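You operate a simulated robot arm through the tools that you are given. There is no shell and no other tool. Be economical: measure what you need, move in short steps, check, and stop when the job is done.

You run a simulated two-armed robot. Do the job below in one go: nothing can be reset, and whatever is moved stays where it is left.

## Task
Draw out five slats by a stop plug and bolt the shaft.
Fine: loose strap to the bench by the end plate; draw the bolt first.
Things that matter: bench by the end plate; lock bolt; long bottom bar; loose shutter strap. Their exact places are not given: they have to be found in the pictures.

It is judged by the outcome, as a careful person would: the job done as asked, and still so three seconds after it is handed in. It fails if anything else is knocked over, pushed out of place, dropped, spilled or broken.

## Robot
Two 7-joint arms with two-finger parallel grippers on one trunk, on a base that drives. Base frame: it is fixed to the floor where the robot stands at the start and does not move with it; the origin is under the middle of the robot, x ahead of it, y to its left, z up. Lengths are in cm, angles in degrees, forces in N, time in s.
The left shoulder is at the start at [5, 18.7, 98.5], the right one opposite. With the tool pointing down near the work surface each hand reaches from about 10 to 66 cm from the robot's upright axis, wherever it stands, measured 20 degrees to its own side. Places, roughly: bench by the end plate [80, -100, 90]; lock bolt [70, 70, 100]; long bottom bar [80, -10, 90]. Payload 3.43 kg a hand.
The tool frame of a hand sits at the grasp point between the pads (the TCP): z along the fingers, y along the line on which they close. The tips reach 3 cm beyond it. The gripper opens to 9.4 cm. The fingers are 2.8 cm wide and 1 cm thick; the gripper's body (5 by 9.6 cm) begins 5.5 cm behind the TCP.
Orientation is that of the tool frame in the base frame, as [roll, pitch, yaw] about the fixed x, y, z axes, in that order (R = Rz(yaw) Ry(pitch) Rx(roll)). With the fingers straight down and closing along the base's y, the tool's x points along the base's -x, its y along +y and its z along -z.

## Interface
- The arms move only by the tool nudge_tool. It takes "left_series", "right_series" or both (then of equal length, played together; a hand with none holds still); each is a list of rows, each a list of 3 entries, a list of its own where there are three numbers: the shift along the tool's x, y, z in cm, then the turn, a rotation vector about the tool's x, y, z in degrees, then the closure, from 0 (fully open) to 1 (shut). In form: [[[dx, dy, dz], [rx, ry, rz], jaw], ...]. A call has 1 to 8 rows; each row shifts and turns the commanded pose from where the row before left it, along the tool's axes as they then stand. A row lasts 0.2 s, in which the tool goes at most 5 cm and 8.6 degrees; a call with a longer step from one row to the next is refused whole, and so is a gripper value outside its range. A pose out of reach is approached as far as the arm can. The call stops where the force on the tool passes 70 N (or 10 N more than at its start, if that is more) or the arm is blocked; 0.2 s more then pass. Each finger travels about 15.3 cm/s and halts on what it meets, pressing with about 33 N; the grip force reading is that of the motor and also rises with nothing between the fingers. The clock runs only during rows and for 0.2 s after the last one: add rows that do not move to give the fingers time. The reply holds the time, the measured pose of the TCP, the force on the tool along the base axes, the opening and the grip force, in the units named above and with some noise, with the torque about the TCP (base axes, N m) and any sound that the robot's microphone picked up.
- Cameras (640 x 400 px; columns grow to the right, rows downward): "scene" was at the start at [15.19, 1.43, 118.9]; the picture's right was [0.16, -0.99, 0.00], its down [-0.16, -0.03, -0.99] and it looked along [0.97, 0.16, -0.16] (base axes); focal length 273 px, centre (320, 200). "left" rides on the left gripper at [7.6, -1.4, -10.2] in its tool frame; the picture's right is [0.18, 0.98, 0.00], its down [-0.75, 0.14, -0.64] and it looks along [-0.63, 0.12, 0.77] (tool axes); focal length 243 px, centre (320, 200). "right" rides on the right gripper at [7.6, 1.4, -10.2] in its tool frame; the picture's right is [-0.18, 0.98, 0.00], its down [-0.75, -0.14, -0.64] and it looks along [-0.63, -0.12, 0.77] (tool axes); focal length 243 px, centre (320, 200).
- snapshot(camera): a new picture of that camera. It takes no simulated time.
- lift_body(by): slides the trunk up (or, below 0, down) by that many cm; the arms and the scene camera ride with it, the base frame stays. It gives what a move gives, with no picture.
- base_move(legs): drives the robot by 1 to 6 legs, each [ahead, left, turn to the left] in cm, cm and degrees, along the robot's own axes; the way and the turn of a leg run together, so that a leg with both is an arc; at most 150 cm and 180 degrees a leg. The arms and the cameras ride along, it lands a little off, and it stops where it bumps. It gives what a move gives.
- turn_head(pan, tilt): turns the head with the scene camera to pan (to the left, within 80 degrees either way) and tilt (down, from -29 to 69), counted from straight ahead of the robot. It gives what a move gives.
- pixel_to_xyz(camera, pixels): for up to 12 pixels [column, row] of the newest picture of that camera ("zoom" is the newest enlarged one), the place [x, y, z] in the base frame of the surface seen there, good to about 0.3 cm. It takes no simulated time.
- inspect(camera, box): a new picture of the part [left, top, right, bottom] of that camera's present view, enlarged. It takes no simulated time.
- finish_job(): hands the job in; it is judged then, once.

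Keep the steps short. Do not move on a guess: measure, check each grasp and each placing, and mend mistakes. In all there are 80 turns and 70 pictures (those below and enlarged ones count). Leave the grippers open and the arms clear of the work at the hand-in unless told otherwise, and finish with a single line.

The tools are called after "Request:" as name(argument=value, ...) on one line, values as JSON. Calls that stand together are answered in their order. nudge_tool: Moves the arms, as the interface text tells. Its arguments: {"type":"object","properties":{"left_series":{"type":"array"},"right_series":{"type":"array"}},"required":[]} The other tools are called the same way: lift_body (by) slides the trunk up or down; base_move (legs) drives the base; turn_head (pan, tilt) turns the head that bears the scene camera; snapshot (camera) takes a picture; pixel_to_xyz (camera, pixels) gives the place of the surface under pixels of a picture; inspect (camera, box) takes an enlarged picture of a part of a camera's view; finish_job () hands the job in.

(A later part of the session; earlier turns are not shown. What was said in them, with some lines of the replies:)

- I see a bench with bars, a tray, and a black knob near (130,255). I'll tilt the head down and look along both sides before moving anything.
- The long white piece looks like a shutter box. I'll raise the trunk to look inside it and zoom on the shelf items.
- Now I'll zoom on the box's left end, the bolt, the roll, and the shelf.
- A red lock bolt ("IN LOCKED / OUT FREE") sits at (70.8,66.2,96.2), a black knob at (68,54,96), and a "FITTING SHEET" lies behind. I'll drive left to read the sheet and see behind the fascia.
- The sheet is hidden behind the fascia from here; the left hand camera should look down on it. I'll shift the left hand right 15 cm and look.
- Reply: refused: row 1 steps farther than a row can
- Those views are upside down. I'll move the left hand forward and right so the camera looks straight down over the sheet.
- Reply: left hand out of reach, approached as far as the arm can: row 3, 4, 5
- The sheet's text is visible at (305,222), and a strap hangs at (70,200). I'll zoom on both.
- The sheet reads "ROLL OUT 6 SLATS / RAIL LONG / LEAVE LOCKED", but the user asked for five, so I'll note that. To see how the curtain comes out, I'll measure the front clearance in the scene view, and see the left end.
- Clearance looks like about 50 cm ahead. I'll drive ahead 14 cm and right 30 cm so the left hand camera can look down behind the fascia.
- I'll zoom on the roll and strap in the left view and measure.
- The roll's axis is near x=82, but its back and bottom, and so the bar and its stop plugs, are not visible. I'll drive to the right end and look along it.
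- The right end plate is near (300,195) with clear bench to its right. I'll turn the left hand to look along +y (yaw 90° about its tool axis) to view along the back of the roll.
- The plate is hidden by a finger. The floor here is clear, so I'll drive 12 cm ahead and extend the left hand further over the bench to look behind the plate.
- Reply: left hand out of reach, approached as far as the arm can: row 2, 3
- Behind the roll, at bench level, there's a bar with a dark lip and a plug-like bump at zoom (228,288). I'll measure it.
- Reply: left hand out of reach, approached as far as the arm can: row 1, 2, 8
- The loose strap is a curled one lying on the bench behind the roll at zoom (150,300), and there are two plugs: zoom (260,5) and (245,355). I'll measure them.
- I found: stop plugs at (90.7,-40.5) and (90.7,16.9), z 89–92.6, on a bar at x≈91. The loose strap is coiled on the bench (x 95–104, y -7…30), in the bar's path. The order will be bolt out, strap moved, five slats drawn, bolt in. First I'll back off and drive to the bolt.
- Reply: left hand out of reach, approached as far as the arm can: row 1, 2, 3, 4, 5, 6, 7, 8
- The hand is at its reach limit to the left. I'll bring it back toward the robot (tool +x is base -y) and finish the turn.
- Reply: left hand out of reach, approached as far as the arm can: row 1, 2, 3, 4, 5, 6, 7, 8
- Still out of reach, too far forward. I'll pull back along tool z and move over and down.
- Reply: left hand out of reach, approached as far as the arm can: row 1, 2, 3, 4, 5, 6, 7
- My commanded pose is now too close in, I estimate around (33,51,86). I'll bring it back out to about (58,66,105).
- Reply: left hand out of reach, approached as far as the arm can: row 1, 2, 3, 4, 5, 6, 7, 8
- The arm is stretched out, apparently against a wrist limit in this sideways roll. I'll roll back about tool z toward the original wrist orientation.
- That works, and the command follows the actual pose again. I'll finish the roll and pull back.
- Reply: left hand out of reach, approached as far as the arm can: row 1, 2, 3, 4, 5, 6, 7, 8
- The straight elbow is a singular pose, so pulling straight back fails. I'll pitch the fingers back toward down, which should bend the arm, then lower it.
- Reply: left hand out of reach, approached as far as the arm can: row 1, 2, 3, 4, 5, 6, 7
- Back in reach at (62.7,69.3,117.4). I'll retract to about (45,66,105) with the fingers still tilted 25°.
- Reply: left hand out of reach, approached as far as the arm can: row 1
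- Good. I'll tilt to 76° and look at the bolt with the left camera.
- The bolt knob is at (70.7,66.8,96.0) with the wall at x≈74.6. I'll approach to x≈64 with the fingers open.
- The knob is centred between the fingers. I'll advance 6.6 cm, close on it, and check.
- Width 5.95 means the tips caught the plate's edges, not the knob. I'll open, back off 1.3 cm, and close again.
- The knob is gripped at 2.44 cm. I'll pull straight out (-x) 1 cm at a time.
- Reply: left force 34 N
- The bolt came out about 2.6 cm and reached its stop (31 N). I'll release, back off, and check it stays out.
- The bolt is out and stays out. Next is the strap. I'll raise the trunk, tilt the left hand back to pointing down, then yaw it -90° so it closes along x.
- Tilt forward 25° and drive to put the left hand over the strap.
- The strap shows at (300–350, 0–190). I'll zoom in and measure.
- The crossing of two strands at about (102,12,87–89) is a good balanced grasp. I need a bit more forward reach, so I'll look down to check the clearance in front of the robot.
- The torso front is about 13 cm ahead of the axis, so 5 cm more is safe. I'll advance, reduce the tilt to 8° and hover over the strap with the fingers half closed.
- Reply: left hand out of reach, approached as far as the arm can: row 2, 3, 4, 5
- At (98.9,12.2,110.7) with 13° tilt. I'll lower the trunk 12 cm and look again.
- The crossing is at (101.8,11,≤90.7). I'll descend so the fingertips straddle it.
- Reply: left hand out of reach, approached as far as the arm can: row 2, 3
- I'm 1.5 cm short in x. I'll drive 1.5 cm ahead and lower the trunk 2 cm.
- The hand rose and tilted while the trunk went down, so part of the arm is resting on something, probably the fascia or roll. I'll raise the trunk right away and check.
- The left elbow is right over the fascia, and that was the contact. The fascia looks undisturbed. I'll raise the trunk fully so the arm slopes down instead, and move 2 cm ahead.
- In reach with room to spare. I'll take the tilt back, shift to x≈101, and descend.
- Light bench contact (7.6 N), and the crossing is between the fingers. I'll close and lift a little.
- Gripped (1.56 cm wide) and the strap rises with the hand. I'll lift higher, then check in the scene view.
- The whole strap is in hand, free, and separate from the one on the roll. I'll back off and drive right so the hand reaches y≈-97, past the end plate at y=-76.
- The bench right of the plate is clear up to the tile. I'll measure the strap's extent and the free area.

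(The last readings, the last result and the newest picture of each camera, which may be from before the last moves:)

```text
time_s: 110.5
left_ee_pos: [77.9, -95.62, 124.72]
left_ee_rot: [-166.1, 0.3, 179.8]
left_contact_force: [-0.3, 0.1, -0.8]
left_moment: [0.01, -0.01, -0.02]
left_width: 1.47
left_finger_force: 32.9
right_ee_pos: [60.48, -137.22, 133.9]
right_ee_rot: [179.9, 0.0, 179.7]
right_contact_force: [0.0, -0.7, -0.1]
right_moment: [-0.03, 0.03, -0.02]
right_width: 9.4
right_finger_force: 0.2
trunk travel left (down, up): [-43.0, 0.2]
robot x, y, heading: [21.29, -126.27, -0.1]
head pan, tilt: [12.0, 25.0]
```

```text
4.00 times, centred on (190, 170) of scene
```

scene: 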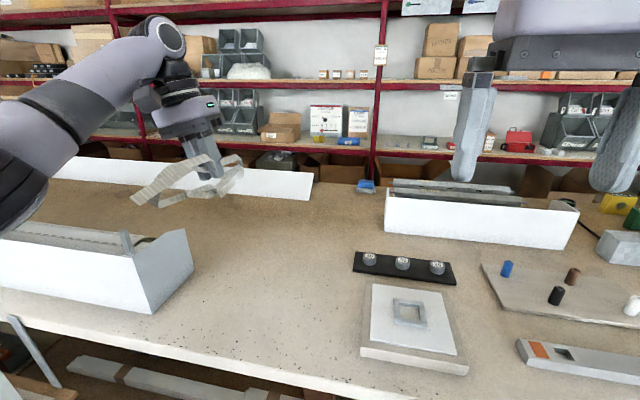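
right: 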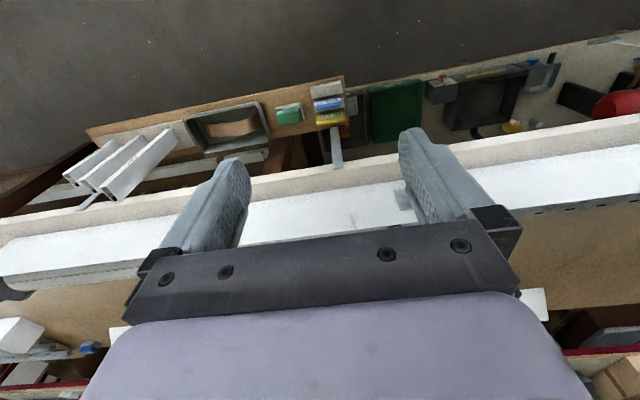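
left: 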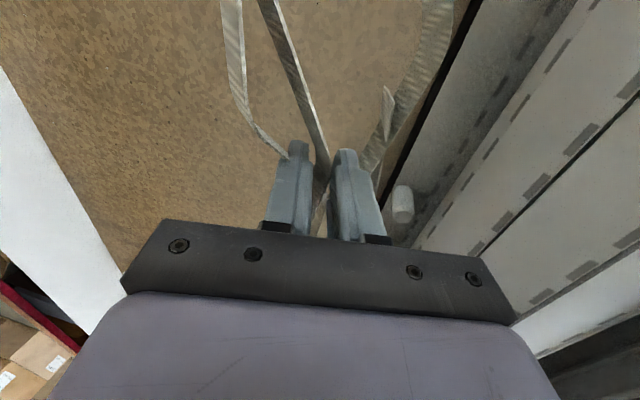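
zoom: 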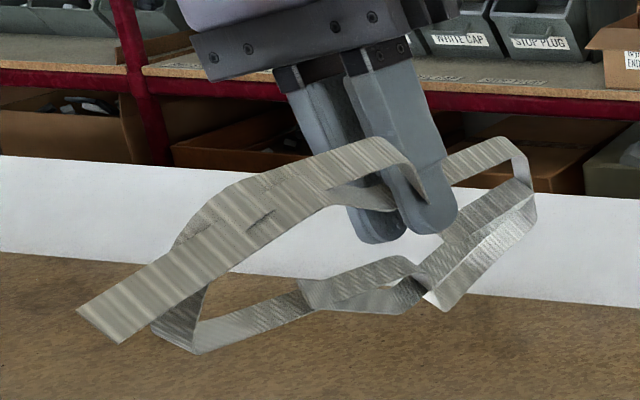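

The strap now spans x -19…+15 cm and y 0…+4 cm from the hand, hanging to 9 cm below it. I'll drive 11 cm ahead, then lower it.

Request:
base_move(legs=[[11, -2, 0]])

Request:
nudge_tool(left_series=[[[0, 1, 4], [0, 0, 0], 1], [[0, 1, 4], [0, 0, 0], 1], [[0, 1, 4], [0, 0, 0], 1], [[0, 1, 4], [0, 0, 0], 1], [[0, 1, 4], [0, 0, 0], 1], [[0, 1, 4], [0, 0, 0], 1], [[0, 0.8, 3], [0, 0, 0], 1]])

Request:
inspect(camera="scene", box=[100, 140, 340, 290])

```text
time_s: 111.7
left_ee_pos: [89.14, -97.75, 124.64]
left_ee_rot: [-166.1, 0.2, 179.8]
left_contact_force: [1.6, -1.0, -0.1]
left_moment: [0.01, 0.05, 0.01]
left_width: 1.49
left_finger_force: 33.2
right_ee_pos: [71.76, -139.28, 133.84]
right_ee_rot: [179.9, 0.0, 179.6]
right_contact_force: [0.7, -0.4, -1.4]
right_moment: [0.03, 0.0, -0.02]
right_width: 9.4
right_finger_force: 0.0
trunk travel left (down, up): [-43.0, 0.2]
robot x, y, heading: [32.81, -128.64, -0.2]
head pan, tilt: [12.0, 25.0]
```

```text
time_s: 113.3
left_ee_pos: [89.2, -97.39, 96.81]
left_ee_rot: [-166.0, 0.4, 179.6]
left_contact_force: [0.1, -1.1, 2.7]
left_moment: [0.09, -0.62, -0.28]
left_width: 1.55
left_finger_force: 32.9
right_ee_pos: [71.62, -139.35, 133.79]
right_ee_rot: [-180.0, 0.0, 179.5]
right_contact_force: [-0.7, 0.1, -0.5]
right_moment: [0.03, 0.01, 0.0]
right_width: 9.38
right_finger_force: 0.0
trunk travel left (down, up): [-43.0, 0.2]
robot x, y, heading: [32.35, -128.76, -0.3]
head pan, tilt: [12.0, 25.0]
```

```text
2.67 times, centred on (220, 215) of scene
```

zoom: 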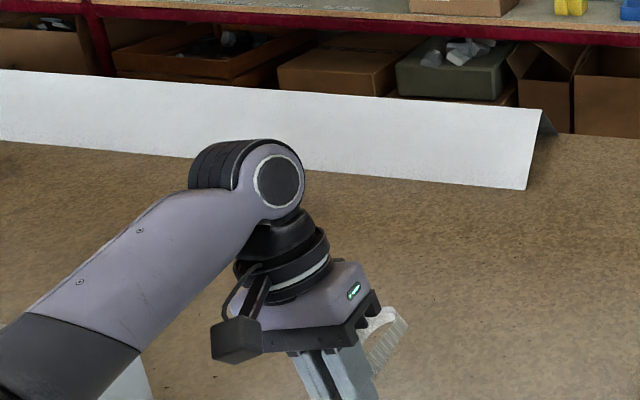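

Strap just touching the bench. I'll go down 4 cm more, open, wait, and lift straight off.

Request:
nudge_tool(left_series=[[[0, 0.5, 2], [0, 0, 0], 1], [[0, 0.5, 2], [0, 0, 0], 1], [[0, 0, 0], [0, 0, 0], 0.4], [[0, 0, 0], [0, 0, 0], 0.4], [[0, 0, 0], [0, 0, 0], 0.4], [[0, -1, -4], [0, 0, 0], 0.4], [[0, -1, -4], [0, 0, 0], 0.4], [[0, -1, -4], [0, 0, 0], 0.4]])

Request:
turn_head(pan=25, tilt=35)

Request:
snapshot(camera="left")

```text
time_s: 115.1
left_ee_pos: [89.17, -97.76, 105.25]
left_ee_rot: [-166.1, 0.2, 179.7]
left_contact_force: [-0.6, 0.1, 0.0]
left_moment: [-0.01, 0.0, -0.02]
left_width: 5.64
left_finger_force: 0.1
right_ee_pos: [71.44, -139.34, 133.94]
right_ee_rot: [179.9, 0.2, 179.6]
right_contact_force: [0.6, 0.0, -0.1]
right_moment: [0.02, 0.02, -0.01]
right_width: 9.4
right_finger_force: 0.1
trunk travel left (down, up): [-43.0, 0.2]
robot x, y, heading: [32.7, -128.52, 0.0]
head pan, tilt: [12.0, 25.0]
```

```text
time_s: 115.8
left_ee_pos: [89.25, -97.74, 105.3]
left_ee_rot: [-166.1, 0.2, 179.6]
left_contact_force: [0.4, -0.1, 0.9]
left_moment: [-0.01, 0.02, 0.0]
left_width: 5.65
left_finger_force: 0.0
right_ee_pos: [71.54, -139.23, 133.87]
right_ee_rot: [179.9, 0.1, 179.6]
right_contact_force: [-0.1, 0.6, 0.1]
right_moment: [0.02, -0.01, 0.0]
right_width: 9.4
right_finger_force: 0.0
trunk travel left (down, up): [-43.0, 0.2]
robot x, y, heading: [32.82, -128.49, -0.3]
head pan, tilt: [25.0, 35.0]
```

```text
14 pictures are left
```

left: 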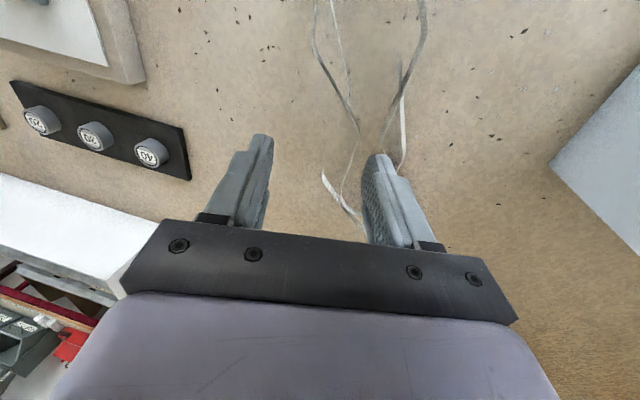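

The strap lies on the bench by the end plate, released. For the plug I need the hand flipped (camera away from the roll, closing along y). I'll raise the hand, level it, and yaw it the long way round to test it.

Request:
nudge_tool(left_series=[[[0, -1, -4], [-7, 0, 0], 0.4], [[0, 0, -4], [-7, 0, 0], 0.4], [[1, 0, -3], [0, 0, -8.5], 0.4], [[1, 0, 0], [0, 0, -8.5], 0.4], [[1, 0, 0], [0, 0, -8.5], 0.4], [[1, 0, 0], [0, 0, -8.5], 0.4], [[1, 0, 0], [0, 0, -8.5], 0.4], [[1, 0, 0], [0, 0, -8.5], 0.4]])

Request:
nudge_tool(left_series=[[[0, 2, 0], [0, 0, -8.5], 0.4], [[0, 2, 0], [0, 0, -8.5], 0.4], [[0, 2, 0], [0, 0, -8.5], 0.4], [[0, 0, 0], [0, 0, -8.5], 0.4], [[0, 0, 0], [0, 0, -8.5], 0.4], [[0, 0, 0], [0, 0, -8.5], 0.4], [[0, 0, 0], [0, 0, -8.5], 0.4], [[0, 0, 0], [0, 0, -8.5], 0.4]])

Request:
nudge_tool(left_series=[[[0, 0, 0], [0, 0, -8.5], 0.4], [[0, 0, 0], [0, 0, -8.5], 0.4], [[0, 0, 0], [0, 0, -8.5], 0.4], [[0, 0, 0], [0, 0, -8.5], 0.4], [[0, 0, 0], [0, 0, -8.5], 0.4], [[0, 0, 0], [0, 0, -8.5], 0.4], [[0, 0, 0], [0, 0, -8.5], 0.4]])

```text
time_s: 117.6
left_ee_pos: [83.49, -99.3, 116.06]
left_ee_rot: [-179.8, 0.2, -129.3]
left_contact_force: [0.5, -0.1, -0.9]
left_moment: [0.01, 0.02, 0.01]
left_width: 5.65
left_finger_force: 0.0
right_ee_pos: [71.49, -139.25, 133.73]
right_ee_rot: [179.8, 0.1, 179.6]
right_contact_force: [-0.1, 0.2, 1.0]
right_moment: [0.02, 0.02, -0.01]
right_width: 9.39
right_finger_force: 0.1
trunk travel left (down, up): [-43.0, 0.2]
robot x, y, heading: [32.66, -128.52, -0.4]
head pan, tilt: [25.0, 35.0]
```

```text
time_s: 119.4
left_ee_pos: [78.54, -96.17, 116.06]
left_ee_rot: [-179.7, -0.1, -61.2]
left_contact_force: [0.5, 0.5, 0.9]
left_moment: [0.0, 0.01, 0.0]
left_width: 5.63
left_finger_force: 0.1
right_ee_pos: [71.49, -139.28, 133.85]
right_ee_rot: [180.0, 0.1, 179.7]
right_contact_force: [0.1, 0.2, -0.6]
right_moment: [0.01, 0.02, -0.01]
right_width: 9.4
right_finger_force: 0.2
trunk travel left (down, up): [-43.0, 0.2]
robot x, y, heading: [32.37, -128.5, -0.2]
head pan, tilt: [25.0, 35.0]
```

```text
time_s: 121.0
left_ee_pos: [90.34, -87.77, 119.96]
left_ee_rot: [-180.0, 0.0, -1.9]
left_contact_force: [0.2, 0.0, 0.5]
left_moment: [0.02, 0.03, 0.02]
left_width: 5.65
left_finger_force: 0.1
left hand out of reach, approached as far as the arm can: row 2, 4, 5, 6, 7
right_ee_pos: [71.63, -139.26, 133.77]
right_ee_rot: [179.8, -0.1, 179.7]
right_contact_force: [-0.1, -1.0, 0.5]
right_moment: [0.0, -0.01, 0.0]
right_width: 9.41
right_finger_force: 0.0
trunk travel left (down, up): [-43.0, 0.2]
robot x, y, heading: [32.89, -128.73, -0.5]
head pan, tilt: [25.0, 35.0]
```

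Yaw 0 forces the arm straight, so that's unsuitable. Plan: use the normal yaw (180), leaning the hand outward 20° so the camera clears the roll. I'll unwind the yaw.

Request:
nudge_tool(left_series=[[[0, 0, 0], [0, 0, 8.5], 0.4], [[0, 0, 0], [0, 0, 8.5], 0.4], [[0, 0, 0], [0, 0, 8.5], 0.4], [[0, 0, 0], [0, 0, 8.5], 0.4], [[0, 0, 0], [0, 0, 8.5], 0.4], [[0, 0, 0], [0, 0, 8.5], 0.4], [[0, 0, 0], [0, 0, 8.5], 0.4], [[0, 0, 0], [0, 0, 8.5], 0.4]])

Request:
nudge_tool(left_series=[[[0, 2, 0], [0, 0, 8.5], 0.4], [[0, 2, 0], [0, 0, 8.5], 0.4], [[0, 2, 0], [0, 0, 8.5], 0.4], [[0, 2, 0], [0, 0, 8.5], 0.4], [[0, 0, 0], [0, 0, 8.5], 0.4], [[0, 0, 0], [0, 0, 8.5], 0.4], [[0, 0, 0], [0, 0, 8.5], 0.4], [[0, 0, 0], [0, 0, 8.5], 0.4]])

Request:
nudge_tool(left_series=[[[0, 0, 0], [0, 0, 8.5], 0.4], [[0, 0, 0], [0, 0, 8.5], 0.4], [[0, 0, 0], [0, 0, 8.5], 0.4], [[0, 0, 0], [0, 0, 8.5], 0.4], [[0, 0, 0], [0, 0, 8.5], 0.4]])

```text
time_s: 122.8
left_ee_pos: [90.09, -87.46, 120.08]
left_ee_rot: [-179.7, 0.1, -70.0]
left_contact_force: [0.5, 0.1, 0.0]
left_moment: [0.02, -0.01, 0.0]
left_width: 5.62
left_finger_force: 0.1
right_ee_pos: [71.58, -139.2, 133.88]
right_ee_rot: [179.9, 0.1, 179.6]
right_contact_force: [0.1, -0.1, 0.0]
right_moment: [-0.02, 0.02, 0.0]
right_width: 9.4
right_finger_force: 0.0
trunk travel left (down, up): [-43.0, 0.2]
robot x, y, heading: [32.99, -128.57, -0.5]
head pan, tilt: [25.0, 35.0]
```

```text
time_s: 124.6
left_ee_pos: [82.3, -88.53, 120.02]
left_ee_rot: [-179.9, 0.3, -137.9]
left_contact_force: [0.3, 0.7, 0.2]
left_moment: [-0.01, 0.0, 0.0]
left_width: 5.66
left_finger_force: 0.0
right_ee_pos: [71.49, -139.09, 133.88]
right_ee_rot: [179.9, 0.1, 179.6]
right_contact_force: [0.2, 0.1, 0.7]
right_moment: [-0.01, -0.01, -0.02]
right_width: 9.4
right_finger_force: 0.1
trunk travel left (down, up): [-43.0, 0.2]
robot x, y, heading: [32.93, -128.34, -0.3]
head pan, tilt: [25.0, 35.0]
```

```text
time_s: 125.8
left_ee_pos: [82.3, -88.65, 120.09]
left_ee_rot: [179.8, 0.3, 179.5]
left_contact_force: [0.2, 0.3, 0.9]
left_moment: [-0.03, 0.01, -0.01]
left_width: 5.62
left_finger_force: 0.1
right_ee_pos: [71.66, -139.16, 133.76]
right_ee_rot: [179.9, 0.1, 179.6]
right_contact_force: [-0.2, 0.0, 0.9]
right_moment: [-0.01, -0.02, 0.01]
right_width: 9.4
right_finger_force: 0.1
trunk travel left (down, up): [-43.0, 0.2]
robot x, y, heading: [32.95, -128.18, -0.6]
head pan, tilt: [25.0, 35.0]
```

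Yaw restored. I'll drive left to bring the hand over the right-hand plug (90.7,-40.5) and lean the hand out.

Request:
base_move(legs=[[0, 66, 0], [4, 0, 0]])

Request:
nudge_tool(left_series=[[[0, -4.5, 0], [0, 0, 0], 0.4], [[0, -4.5, 0], [0, 0, 0], 0.4], [[0, -4.5, 0], [0, 0, 0], 0.4], [[0, -4, 0], [0, 0, 0], 0.4], [[-4, 0, 0], [0, 8.5, 0], 0.4], [[-4, 0, 0], [0, 8.5, 0], 0.4], [[-1, 0, 2], [0, 3, 0], 0.4]])

```text
time_s: 130.2
left_ee_pos: [86.67, -21.88, 119.9]
left_ee_rot: [179.8, 0.2, 179.6]
left_contact_force: [0.4, 0.3, -0.5]
left_moment: [-0.01, 0.0, 0.03]
left_width: 5.62
left_finger_force: 0.1
right_ee_pos: [75.78, -72.4, 133.8]
right_ee_rot: [179.8, -0.1, 179.5]
right_contact_force: [0.6, -1.0, 0.0]
right_moment: [0.0, 0.0, -0.03]
right_width: 9.4
right_finger_force: 0.0
trunk travel left (down, up): [-43.0, 0.2]
robot x, y, heading: [36.85, -61.64, -0.3]
head pan, tilt: [25.0, 35.0]
stopped in leg 2: the robot was blocked; the commanded pose is now the measured one
```

```text
time_s: 131.8
left_ee_pos: [89.61, -41.11, 117.01]
left_ee_rot: [179.9, -19.9, 179.6]
left_contact_force: [0.6, 0.6, -0.1]
left_moment: [0.01, 0.01, 0.02]
left_width: 5.63
left_finger_force: 0.0
left hand out of reach, approached as far as the arm can: row 6
right_ee_pos: [75.89, -72.57, 133.82]
right_ee_rot: [179.8, 0.1, 179.4]
right_contact_force: [-0.5, -0.5, 0.1]
right_moment: [-0.01, 0.0, 0.02]
right_width: 9.41
right_finger_force: 0.1
trunk travel left (down, up): [-43.0, 0.2]
robot x, y, heading: [37.24, -61.55, -0.2]
head pan, tilt: [25.0, 35.0]
```

The base bumped at x≈37, so that's the limit. I'll back 1 cm and look with the left camera.

Request:
base_move(legs=[[-1, 0, 0]])

Request:
nudge_tool(left_series=[[[-3, 0, 1], [0, 0, 0], 0.4], [[-3, 0, 1], [0, 0, 0], 0.4], [[0, 0, 3], [0, 0, 0], 0.4]])

Request:
snapshot(camera="left")

```text
time_s: 132.5
left_ee_pos: [88.7, -40.9, 116.9]
left_ee_rot: [179.9, -19.8, 179.5]
left_contact_force: [-0.3, 0.6, 0.0]
left_moment: [0.01, 0.01, 0.0]
left_width: 5.63
left_finger_force: 0.0
right_ee_pos: [75.02, -72.46, 133.76]
right_ee_rot: [-180.0, 0.0, 179.3]
right_contact_force: [-0.6, -0.2, 0.0]
right_moment: [-0.02, -0.04, 0.0]
right_width: 9.41
right_finger_force: 0.1
trunk travel left (down, up): [-43.0, 0.2]
robot x, y, heading: [36.06, -61.98, -0.2]
head pan, tilt: [25.0, 35.0]
```

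```text
time_s: 133.3
left_ee_pos: [91.11, -40.9, 111.4]
left_ee_rot: [179.9, -19.7, 179.6]
left_contact_force: [1.1, 0.5, 0.7]
left_moment: [0.0, 0.01, 0.0]
left_width: 5.64
left_finger_force: 0.1
left hand out of reach, approached as far as the arm can: row 2
right_ee_pos: [75.03, -72.37, 133.64]
right_ee_rot: [-179.9, -0.2, 179.4]
right_contact_force: [0.7, 0.5, -0.2]
right_moment: [-0.03, -0.01, 0.01]
right_width: 9.39
right_finger_force: 0.2
trunk travel left (down, up): [-43.0, 0.2]
robot x, y, heading: [35.98, -61.62, -0.3]
head pan, tilt: [25.0, 35.0]
```

```text
13 pictures are left
```

left: 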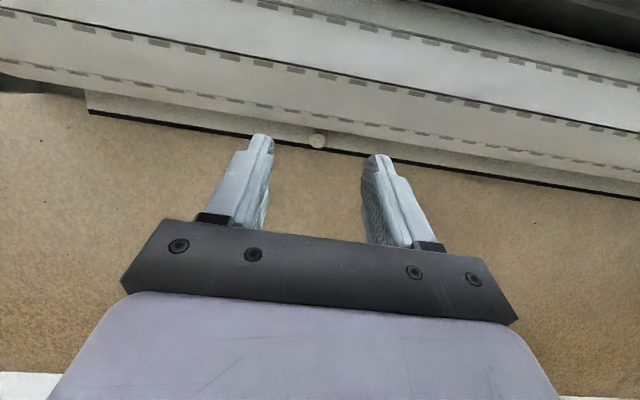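

The plug is visible at (318,140), right between the fingers. I'll measure the plug, the bar, and the slat seams.

Request:
pixel_to_xyz(camera="left", pixels=[[318, 138], [318, 145], [310, 141], [326, 141], [318, 128], [350, 152], [340, 138], [320, 120], [320, 108], [320, 77], [320, 60], [320, 20]])

```text
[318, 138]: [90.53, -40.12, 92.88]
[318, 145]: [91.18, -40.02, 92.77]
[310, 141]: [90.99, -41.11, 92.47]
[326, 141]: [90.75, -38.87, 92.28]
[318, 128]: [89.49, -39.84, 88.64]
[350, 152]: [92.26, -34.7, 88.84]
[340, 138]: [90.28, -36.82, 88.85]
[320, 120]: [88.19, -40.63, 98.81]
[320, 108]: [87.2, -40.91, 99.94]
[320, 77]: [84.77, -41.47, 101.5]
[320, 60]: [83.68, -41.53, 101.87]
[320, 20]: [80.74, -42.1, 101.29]
```

Plug centre (90.8,-40.0), top 92.8. I'll descend with the fingers open 5.6 cm around it.

Request:
nudge_tool(left_series=[[[-1.7, 0.2, 4.3], [0, 0, 0], 0.4], [[-1.7, 0.2, 4.3], [0, 0, 0], 0.4], [[-1.7, 0.2, 4.3], [0, 0, 0], 0.4], [[-1, 0.2, 2.6], [0, 0, 0], 0.4], [[-0.8, 0, 2], [0, 0, 0], 0.4]])

Request:
snapshot(camera="left")

```text
time_s: 134.5
left_ee_pos: [91.69, -40.22, 92.3]
left_ee_rot: [179.7, -20.1, 179.6]
left_contact_force: [-1.0, 0.0, -0.2]
left_moment: [0.01, -0.01, 0.02]
left_width: 5.64
left_finger_force: 0.1
right_ee_pos: [75.01, -72.57, 133.73]
right_ee_rot: [179.9, -0.2, 179.4]
right_contact_force: [0.1, 0.0, -0.6]
right_moment: [0.02, 0.0, 0.0]
right_width: 9.4
right_finger_force: 0.0
trunk travel left (down, up): [-43.0, 0.2]
robot x, y, heading: [36.49, -61.81, -0.4]
head pan, tilt: [25.0, 35.0]
```

```text
12 pictures are left
```

left: 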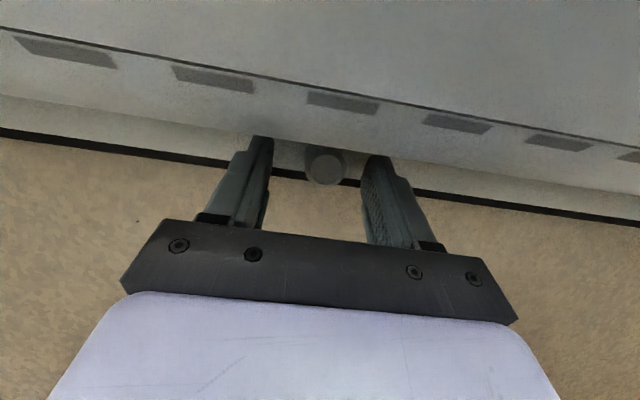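

Plug between the pads, no contact. I'll close and draw 2 cm (+x) to test.

Request:
nudge_tool(left_series=[[[0, 0, 0], [0, 0, 0], 1], [[0, 0, 0], [0, 0, 0], 1], [[0, 0, 0], [0, 0, 0], 1], [[-0.94, 0, -0.34], [0, 0, 0], 1], [[-0.94, 0, -0.34], [0, 0, 0], 1], [[0, 0, 0], [0, 0, 0], 1]])

```text
time_s: 135.9
left_ee_pos: [92.29, -39.98, 92.47]
left_ee_rot: [179.9, -19.9, 179.5]
left_contact_force: [-3.2, 1.1, -13.5]
left_moment: [-0.31, -0.2, 0.02]
left_width: 2.14
left_finger_force: 45.1
left hand out of reach, approached as far as the arm can: row 4, 5
right_ee_pos: [75.16, -72.37, 133.51]
right_ee_rot: [-180.0, -0.2, 179.3]
right_contact_force: [-0.1, 0.4, 0.4]
right_moment: [0.0, -0.02, 0.03]
right_width: 9.43
right_finger_force: 0.1
trunk travel left (down, up): [-43.0, 0.2]
robot x, y, heading: [36.1, -61.74, -0.4]
head pan, tilt: [25.0, 35.0]
```

The plug is gripped (2.14 cm), but further pull in this lean is out of reach. I'll draw while rotating the hand about the grip toward a forward tilt.

Request:
nudge_tool(left_series=[[[-0.5, 0, -0.18], [0, -6, 0], 1], [[-1.45, 0, -0.36], [0, -6, 0], 1], [[-2, 0, -0.28], [0, -6, 0], 1], [[-2.2, 0, -0.08], [0, -6, 0], 1], [[0, 0, 0], [0, 0, 0], 1]])

```text
time_s: 137.1
left_ee_pos: [98.52, -40.05, 92.86]
left_ee_rot: [179.9, 4.4, 179.5]
left_contact_force: [-1.8, 1.1, 7.2]
left_moment: [-0.51, 1.01, -0.03]
left_width: 2.15
left_finger_force: 44.9
right_ee_pos: [74.92, -72.43, 133.73]
right_ee_rot: [180.0, -0.1, 179.3]
right_contact_force: [0.8, -0.2, 0.7]
right_moment: [0.01, -0.01, 0.0]
right_width: 9.42
right_finger_force: 0.1
trunk travel left (down, up): [-43.0, 0.2]
robot x, y, heading: [36.05, -61.54, -0.5]
head pan, tilt: [25.0, 35.0]
```

Drawing well with low force. I'll continue another 8.6 cm.

Request:
nudge_tool(left_series=[[[-2.19, 0, 0.17], [0, -5, 0], 1], [[-2.17, 0, 0.4], [0, -5, 0], 1], [[-2.13, 0, 0.6], [0, -5, 0], 1], [[-2.07, 0, 0.8], [0, -4, 0], 1], [[0, 0, 0], [0, 0, 0], 1]])

Request:
turn_head(pan=10, tilt=45)

Request:
snapshot(camera="scene")

```text
time_s: 138.3
left_ee_pos: [106.04, -39.99, 92.58]
left_ee_rot: [179.7, 23.4, 179.4]
left_contact_force: [-3.4, 6.1, 13.6]
left_moment: [-0.35, 1.16, 0.09]
left_width: 2.14
left_finger_force: 45.1
left hand out of reach, approached as far as the arm can: row 4
right_ee_pos: [74.83, -72.4, 133.77]
right_ee_rot: [-180.0, 0.0, 179.5]
right_contact_force: [-0.1, 0.0, -0.7]
right_moment: [-0.01, -0.04, 0.02]
right_width: 9.37
right_finger_force: 0.1
trunk travel left (down, up): [-43.0, 0.2]
robot x, y, heading: [35.87, -61.62, -0.5]
head pan, tilt: [25.0, 35.0]
```

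```text
time_s: 139.1
left_ee_pos: [106.09, -40.07, 92.55]
left_ee_rot: [179.8, 23.5, 179.4]
left_contact_force: [-1.0, 9.5, 15.8]
left_moment: [-0.13, 0.44, -0.05]
left_width: 2.15
left_finger_force: 44.7
right_ee_pos: [74.76, -72.35, 133.76]
right_ee_rot: [180.0, 0.0, 179.5]
right_contact_force: [-0.4, 0.4, -0.6]
right_moment: [0.01, 0.01, -0.01]
right_width: 9.43
right_finger_force: 0.0
trunk travel left (down, up): [-43.0, 0.2]
robot x, y, heading: [36.29, -61.69, -0.3]
head pan, tilt: [10.0, 45.0]
```

```text
11 pictures are left
```

scene: 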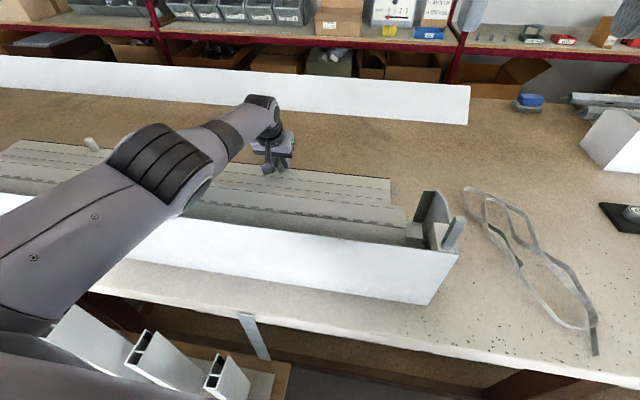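

The curtain is coming out flat over the bench, and the strap sits well by the end plate. I'll zoom and measure the slat seams.

Request:
inspect(camera="scene", box=[270, 150, 430, 250])

Request:
pixel_to_xyz(camera="scene", pixels=[[350, 173], [350, 176], [350, 182], [350, 187], [350, 192], [350, 196], [350, 200], [350, 204], [350, 208], [350, 212], [350, 216], [350, 220]])

```text
4.00 times, centred on (350, 200) of scene
```

zoom: 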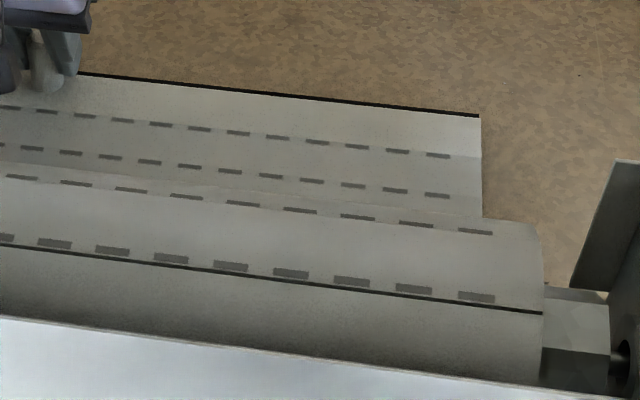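

```text
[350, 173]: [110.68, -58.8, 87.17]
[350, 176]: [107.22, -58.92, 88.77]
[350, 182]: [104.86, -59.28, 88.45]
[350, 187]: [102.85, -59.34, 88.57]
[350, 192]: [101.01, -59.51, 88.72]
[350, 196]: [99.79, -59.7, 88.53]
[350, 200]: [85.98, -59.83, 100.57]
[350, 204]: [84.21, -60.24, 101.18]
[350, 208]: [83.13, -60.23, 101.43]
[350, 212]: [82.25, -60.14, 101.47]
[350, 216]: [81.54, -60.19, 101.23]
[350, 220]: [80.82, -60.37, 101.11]
```

Request:
pixel_to_xyz(camera="zoom", pixels=[[400, 108], [400, 112], [400, 151], [400, 190], [275, 96], [275, 138], [275, 177], [150, 83], [150, 124], [150, 163], [410, 223], [410, 290]])

```text
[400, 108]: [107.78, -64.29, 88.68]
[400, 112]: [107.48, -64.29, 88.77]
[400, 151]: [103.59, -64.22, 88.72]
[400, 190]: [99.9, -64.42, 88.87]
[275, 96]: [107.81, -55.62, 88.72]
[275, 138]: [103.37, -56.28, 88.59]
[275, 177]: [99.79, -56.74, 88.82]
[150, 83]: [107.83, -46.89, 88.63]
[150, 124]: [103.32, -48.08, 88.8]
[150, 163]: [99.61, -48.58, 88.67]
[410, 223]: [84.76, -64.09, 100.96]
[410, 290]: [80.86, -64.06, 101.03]
```

Slat pitch ≈ 3.67 cm, and the lip has moved from ≈92.5 to 107.8, about 4.2 slats. I need about 3 cm more, so I'll tilt further while pulling.

Request:
nudge_tool(left_series=[[[-0.5, 0, 0.1], [0, -4, 0], 1], [[-0.95, 0, 0.45], [0, -4, 0], 1], [[-0.95, 0, 0.5], [0, -4, 0], 1], [[-0.4, 0, 0.2], [0, 0, 0], 1], [[0, 0, 0], [0, 0, 0], 1]])

Request:
inspect(camera="scene", box=[270, 150, 430, 250])

```text
time_s: 140.3
left_ee_pos: [109.16, -39.95, 92.46]
left_ee_rot: [179.7, 35.1, 179.6]
left_contact_force: [-3.7, 14.6, -3.2]
left_moment: [-0.25, -0.36, 0.24]
left_width: 2.16
left_finger_force: 44.8
left hand out of reach, approached as far as the arm can: row 1, 4
right_ee_pos: [74.96, -72.27, 133.76]
right_ee_rot: [-179.8, -0.2, 179.4]
right_contact_force: [-0.2, 0.0, 0.2]
right_moment: [-0.01, 0.0, 0.01]
right_width: 9.39
right_finger_force: 0.0
trunk travel left (down, up): [-43.0, 0.2]
robot x, y, heading: [35.74, -61.58, -0.4]
head pan, tilt: [10.0, 45.0]
```

```text
4.00 times, centred on (350, 200) of scene
```

zoom: 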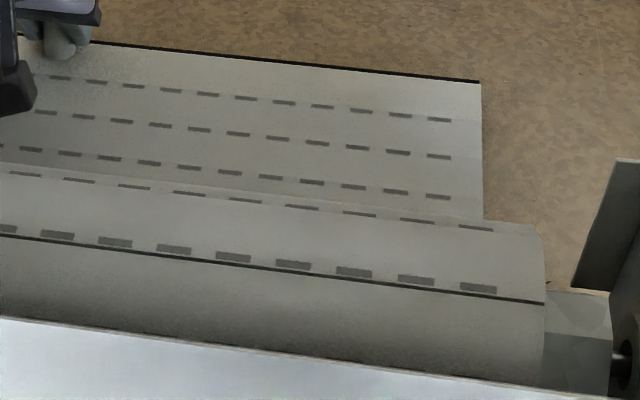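

Request:
pixel_to_xyz(camera="zoom", pixels=[[400, 73], [400, 77], [400, 115], [400, 152], [400, 192], [275, 63], [275, 102], [275, 138], [275, 178], [410, 221], [410, 280], [470, 85]])

```text
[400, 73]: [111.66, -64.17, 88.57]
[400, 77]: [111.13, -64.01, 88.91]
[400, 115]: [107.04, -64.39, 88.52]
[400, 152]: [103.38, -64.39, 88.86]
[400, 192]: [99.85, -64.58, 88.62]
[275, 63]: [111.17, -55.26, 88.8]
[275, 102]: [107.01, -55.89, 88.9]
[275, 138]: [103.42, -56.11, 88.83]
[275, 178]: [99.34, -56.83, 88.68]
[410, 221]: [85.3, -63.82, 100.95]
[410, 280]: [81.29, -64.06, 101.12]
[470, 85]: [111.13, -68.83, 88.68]
```

The pitch is 3.71 cm and the lip moved 92.3 → 111.2 = 18.9 cm, about 5.1 slats: five slats are out. I'll release and lift straight up.

Request:
nudge_tool(left_series=[[[0, 0, 0], [0, 0, 0], 0.4], [[0, 0, 0], [0, 0, 0], 0.4], [[-2, 0, -3], [0, 0, 0], 0.4], [[-2, 0, -3], [0, 0, 0], 0.4], [[-1, 0, -4], [0, 4, 0], 0.4], [[0, 0, -4], [0, 8, 0], 0.4], [[0, 0, -4], [0, 8, 0], 0.4], [[0, 0, -4], [0, 8, 0], 0.4]])

Request:
inspect(camera="scene", box=[270, 150, 430, 250])

Request:
pixel_to_xyz(camera="zoom", pixels=[[400, 75], [400, 77], [275, 66], [400, 115], [275, 102], [275, 138]])

```text
time_s: 142.1
left_ee_pos: [100.75, -39.61, 113.66]
left_ee_rot: [179.9, 7.1, 179.5]
left_contact_force: [0.2, 0.5, 1.0]
left_moment: [-0.04, -0.01, 0.02]
left_width: 5.65
left_finger_force: 0.1
left hand out of reach, approached as far as the arm can: row 3, 4, 5, 7, 8
right_ee_pos: [75.1, -72.34, 133.6]
right_ee_rot: [180.0, -0.3, 179.3]
right_contact_force: [-0.8, 0.7, 0.8]
right_moment: [-0.03, 0.03, -0.01]
right_width: 9.39
right_finger_force: 0.0
trunk travel left (down, up): [-43.0, 0.2]
robot x, y, heading: [35.8, -61.3, -0.4]
head pan, tilt: [10.0, 45.0]
```

```text
4.00 times, centred on (350, 200) of scene
```

zoom: 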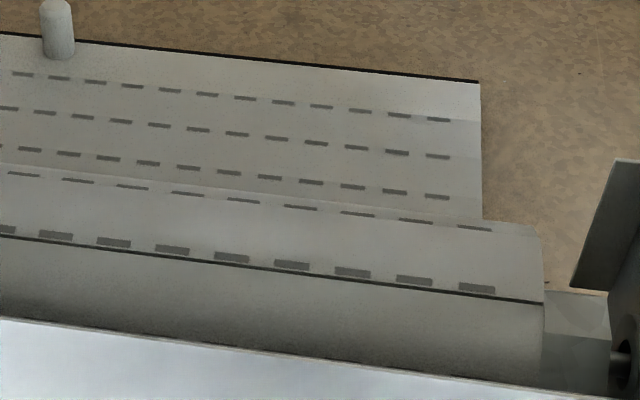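

```text
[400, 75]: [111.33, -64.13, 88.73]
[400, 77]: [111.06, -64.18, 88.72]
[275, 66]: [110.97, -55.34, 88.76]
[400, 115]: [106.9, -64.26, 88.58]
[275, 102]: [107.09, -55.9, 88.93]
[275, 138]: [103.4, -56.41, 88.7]
```

The curtain stays put. Now I'll go back to the bolt: back off, drive left, retract the hand.

Request:
base_move(legs=[[-36.5, 0, 0], [0, 102, 0]])

Request:
nudge_tool(left_series=[[[4, 1, 0], [0, 0, 0], 0], [[4, 1, 0], [0, 0, 0], 0], [[4, 1, 0], [0, 0, 0], 0], [[4, 0, 0], [0, 0, 0], 0], [[2, 0, 0], [0, 0, 0], 0]])

Request:
lift_body(by=-16)

Request:
nudge_tool(left_series=[[[0, 0, 0], [0, -8.5, 0], 0], [[0, 0, 0], [0, -8.5, 0], 0], [[0, 0, 0], [0, -8.5, 0], 0], [[0, 0, 0], [0, -8.5, 0], 0], [[0, 0, 0], [0, -8.5, 0], 0], [[0, 0, 0], [0, -8.5, 0], 0], [[0, 0, 0], [0, -8.5, 0], 0], [[0, 0, 0], [0, -8.5, 0], 0]])

Request:
snapshot(camera="left")

```text
time_s: 149.3
left_ee_pos: [63.44, 62.22, 113.48]
left_ee_rot: [179.9, 7.2, -179.9]
left_contact_force: [-0.4, -0.9, 1.1]
left_moment: [-0.01, 0.01, 0.0]
left_width: 5.63
left_finger_force: 0.0
right_ee_pos: [38.1, 29.18, 133.64]
right_ee_rot: [-179.9, -0.1, -179.9]
right_contact_force: [-0.1, -0.2, -0.3]
right_moment: [-0.02, 0.03, 0.01]
right_width: 9.39
right_finger_force: 0.1
trunk travel left (down, up): [-43.0, 0.2]
robot x, y, heading: [-0.74, 39.32, 0.1]
head pan, tilt: [10.0, 45.0]
```

```text
time_s: 150.5
left_ee_pos: [45.71, 65.17, 111.34]
left_ee_rot: [179.9, 7.2, -179.7]
left_contact_force: [-0.2, 0.6, 0.6]
left_moment: [-0.02, 0.01, -0.05]
left_width: 9.36
left_finger_force: 0.1
right_ee_pos: [38.11, 29.2, 133.65]
right_ee_rot: [-180.0, -0.1, -179.9]
right_contact_force: [-0.1, -0.4, 0.5]
right_moment: [0.02, -0.02, -0.01]
right_width: 9.42
right_finger_force: 0.1
trunk travel left (down, up): [-43.0, 0.2]
robot x, y, heading: [-1.52, 39.8, 0.0]
head pan, tilt: [10.0, 45.0]
```

```text
time_s: 152.3
left_ee_pos: [45.66, 65.21, 95.4]
left_ee_rot: [179.8, 7.2, -179.8]
left_contact_force: [-0.1, 0.4, -0.7]
left_moment: [-0.03, 0.02, 0.04]
left_width: 9.4
left_finger_force: 0.1
right_ee_pos: [38.08, 29.21, 117.68]
right_ee_rot: [-179.9, -0.1, -180.0]
right_contact_force: [-0.7, 0.0, -0.7]
right_moment: [-0.01, 0.0, 0.02]
right_width: 9.4
right_finger_force: 0.0
trunk travel left (down, up): [-27.0, 16.2]
robot x, y, heading: [-1.37, 39.29, -0.0]
head pan, tilt: [10.0, 45.0]
```

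```text
time_s: 154.1
left_ee_pos: [45.59, 65.12, 95.41]
left_ee_rot: [179.5, 75.3, 179.6]
left_contact_force: [-0.1, -0.4, -0.7]
left_moment: [0.03, 0.03, 0.01]
left_width: 9.4
left_finger_force: 0.1
right_ee_pos: [37.98, 29.22, 117.71]
right_ee_rot: [180.0, -0.3, -179.9]
right_contact_force: [0.2, 0.1, -0.6]
right_moment: [-0.02, 0.04, 0.01]
right_width: 9.41
right_finger_force: 0.1
trunk travel left (down, up): [-27.0, 16.2]
robot x, y, heading: [-1.3, 39.48, 0.4]
head pan, tilt: [10.0, 45.0]
```

```text
7 pictures are left
```

left: 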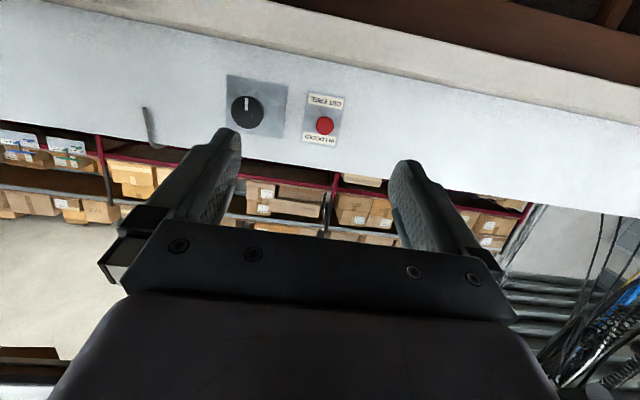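

The bolt is still out, and the black shaft knob's mark has turned, so the shaft rolled. I'll measure the red knob.

Request:
pixel_to_xyz(camera="left", pixels=[[324, 126], [318, 126], [330, 126], [324, 119], [324, 132]])

```text
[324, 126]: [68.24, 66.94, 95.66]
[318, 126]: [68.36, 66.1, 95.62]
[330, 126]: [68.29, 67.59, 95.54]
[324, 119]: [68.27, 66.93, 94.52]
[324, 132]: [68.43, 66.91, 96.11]
```

Knob front at x=68.3, y=66.9, z≈95.7. I'll approach with open fingers and grip it.

Request:
nudge_tool(left_series=[[[-1.16, 0.4, 4.12], [0, 0, 0], 0], [[-1.16, 0.4, 4.12], [0, 0, 0], 0], [[-1.16, 0.4, 4.12], [0, 0, 0], 0], [[-1.16, 0.4, 4.12], [0, 0, 0], 0], [[-1.16, 0.2, 4.12], [0, 0, 0], 0], [[0, 0, 0], [0, 0, 0], 1], [[0, 0, 0], [0, 0, 0], 1], [[0, 0, 0], [0, 0, 0], 1]])

```text
time_s: 155.9
left_ee_pos: [66.95, 67.07, 95.8]
left_ee_rot: [179.5, 75.2, 179.8]
left_contact_force: [2.1, 1.9, 0.3]
left_moment: [0.05, 0.12, 0.05]
left_width: 2.41
left_finger_force: 44.8
right_ee_pos: [37.99, 29.31, 117.6]
right_ee_rot: [180.0, -0.2, -179.9]
right_contact_force: [-1.0, 0.9, 0.7]
right_moment: [0.0, 0.02, -0.01]
right_width: 9.41
right_finger_force: 0.0
trunk travel left (down, up): [-27.0, 16.2]
robot x, y, heading: [-0.99, 39.67, 0.1]
head pan, tilt: [10.0, 45.0]
```

Gripped (2.41). I'll push in +x 2.8 cm, watching the force.

Request:
nudge_tool(left_series=[[[-0.25, 0, 0.97], [0, 0, 0], 1], [[-0.25, 0, 0.97], [0, 0, 0], 1], [[-0.2, 0, 0.77], [0, 0, 0], 1], [[0, 0, 0], [0, 0, 0], 1]])

```text
time_s: 156.9
left_ee_pos: [69.54, 66.88, 95.78]
left_ee_rot: [179.5, 75.2, 179.9]
left_contact_force: [-32.1, -1.9, -2.8]
left_moment: [0.0, 0.15, 0.01]
left_width: 2.46
left_finger_force: 45.0
right_ee_pos: [37.7, 29.15, 117.64]
right_ee_rot: [180.0, 0.0, 180.0]
right_contact_force: [-0.9, 0.5, -0.3]
right_moment: [0.05, -0.01, 0.02]
right_width: 9.38
right_finger_force: 0.1
trunk travel left (down, up): [-27.0, 16.2]
robot x, y, heading: [-0.76, 39.38, 0.2]
head pan, tilt: [10.0, 45.0]
```

It moved 2.6 cm to its hard stop, the same position as at the start. I'll release, back off, and verify.

Request:
nudge_tool(left_series=[[[0, 0, 0], [0, 0, 0], 0], [[0, 0, 0], [0, 0, 0], 0], [[1, 0, -4], [0, 0, 0], 0], [[1, 0, -4], [0, 0, 0], 0], [[1, 0, -4], [0, 0, 0], 0], [[1, 0, -4], [0, 0, 0], 0], [[1, 0, -4], [0, 0, 0], 0]])

Request:
snapshot(camera="left")

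Request:
pixel_to_xyz(camera="left", pixels=[[324, 126], [324, 122], [320, 126], [326, 130], [324, 115]])

```text
time_s: 158.5
left_ee_pos: [49.19, 66.99, 95.95]
left_ee_rot: [179.4, 75.2, 179.6]
left_contact_force: [-0.1, 0.2, 0.3]
left_moment: [-0.02, 0.01, -0.01]
left_width: 9.39
left_finger_force: 0.1
right_ee_pos: [38.02, 29.17, 117.64]
right_ee_rot: [180.0, 0.0, -179.9]
right_contact_force: [-0.8, 0.3, -0.5]
right_moment: [0.04, 0.01, -0.03]
right_width: 9.41
right_finger_force: 0.1
trunk travel left (down, up): [-27.0, 16.2]
robot x, y, heading: [-1.27, 39.31, 0.4]
head pan, tilt: [10.0, 45.0]
```

```text
6 pictures are left
```

left: 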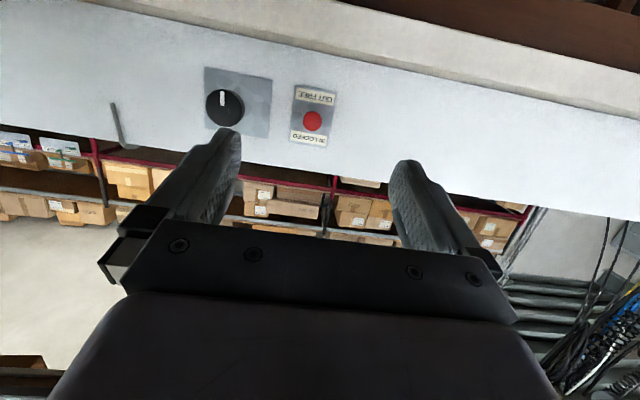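

```text
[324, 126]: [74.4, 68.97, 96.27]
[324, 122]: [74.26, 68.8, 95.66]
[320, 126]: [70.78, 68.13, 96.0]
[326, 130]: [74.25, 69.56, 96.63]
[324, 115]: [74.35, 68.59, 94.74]
```

The bolt is in (knob at x=70.8, as when locked). Last, one overview of the curtain, shelf items, and strap.

Request:
lift_body(by=16)

Request:
turn_head(pan=-35, tilt=35)

Request:
snapshot(camera="scene")

```text
time_s: 160.3
left_ee_pos: [49.22, 66.96, 111.96]
left_ee_rot: [179.4, 75.3, 179.7]
left_contact_force: [-0.1, 0.7, 0.1]
left_moment: [0.01, -0.05, -0.01]
left_width: 9.38
left_finger_force: 0.0
right_ee_pos: [38.08, 29.2, 133.62]
right_ee_rot: [-179.9, -0.3, -179.8]
right_contact_force: [-0.7, -0.3, -0.5]
right_moment: [0.0, -0.01, -0.03]
right_width: 9.4
right_finger_force: 0.0
trunk travel left (down, up): [-43.0, 0.2]
robot x, y, heading: [-0.78, 39.49, 0.3]
head pan, tilt: [10.0, 45.0]
```

```text
time_s: 161.4
left_ee_pos: [49.27, 66.95, 111.95]
left_ee_rot: [179.4, 75.2, 179.8]
left_contact_force: [0.7, 0.3, -0.3]
left_moment: [-0.02, 0.04, -0.01]
left_width: 9.4
left_finger_force: 0.0
right_ee_pos: [37.99, 29.11, 133.72]
right_ee_rot: [-180.0, -0.2, -179.8]
right_contact_force: [0.0, 0.1, 0.5]
right_moment: [0.01, -0.01, 0.0]
right_width: 9.4
right_finger_force: 0.0
trunk travel left (down, up): [-43.0, 0.2]
robot x, y, heading: [-1.29, 39.51, 0.5]
head pan, tilt: [-35.0, 35.0]
```

```text
5 pictures are left
```

scene: 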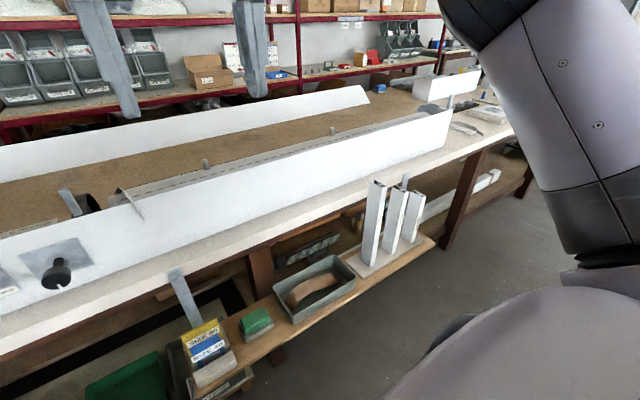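

The shelf items are all in place, both plugs stand drawn out behind the roll, and the strap is by the end plate. The grippers are open and clear, so I'll hand in.

Request:
finish_job()

```text
The job is handed in.
```

Job handed in: bolt drawn first, loose strap put on the bench by the end plate, five slats drawn out by a stop plug (18.9 cm, about 5.1 slats; the bench's fitting sheet says 6, I kept to your five), and the bolt pushed back in to "LOCKED"; along the way the left arm briefly pressed on the fascia or roll and the base bumped once near the bench, with no damage seen.
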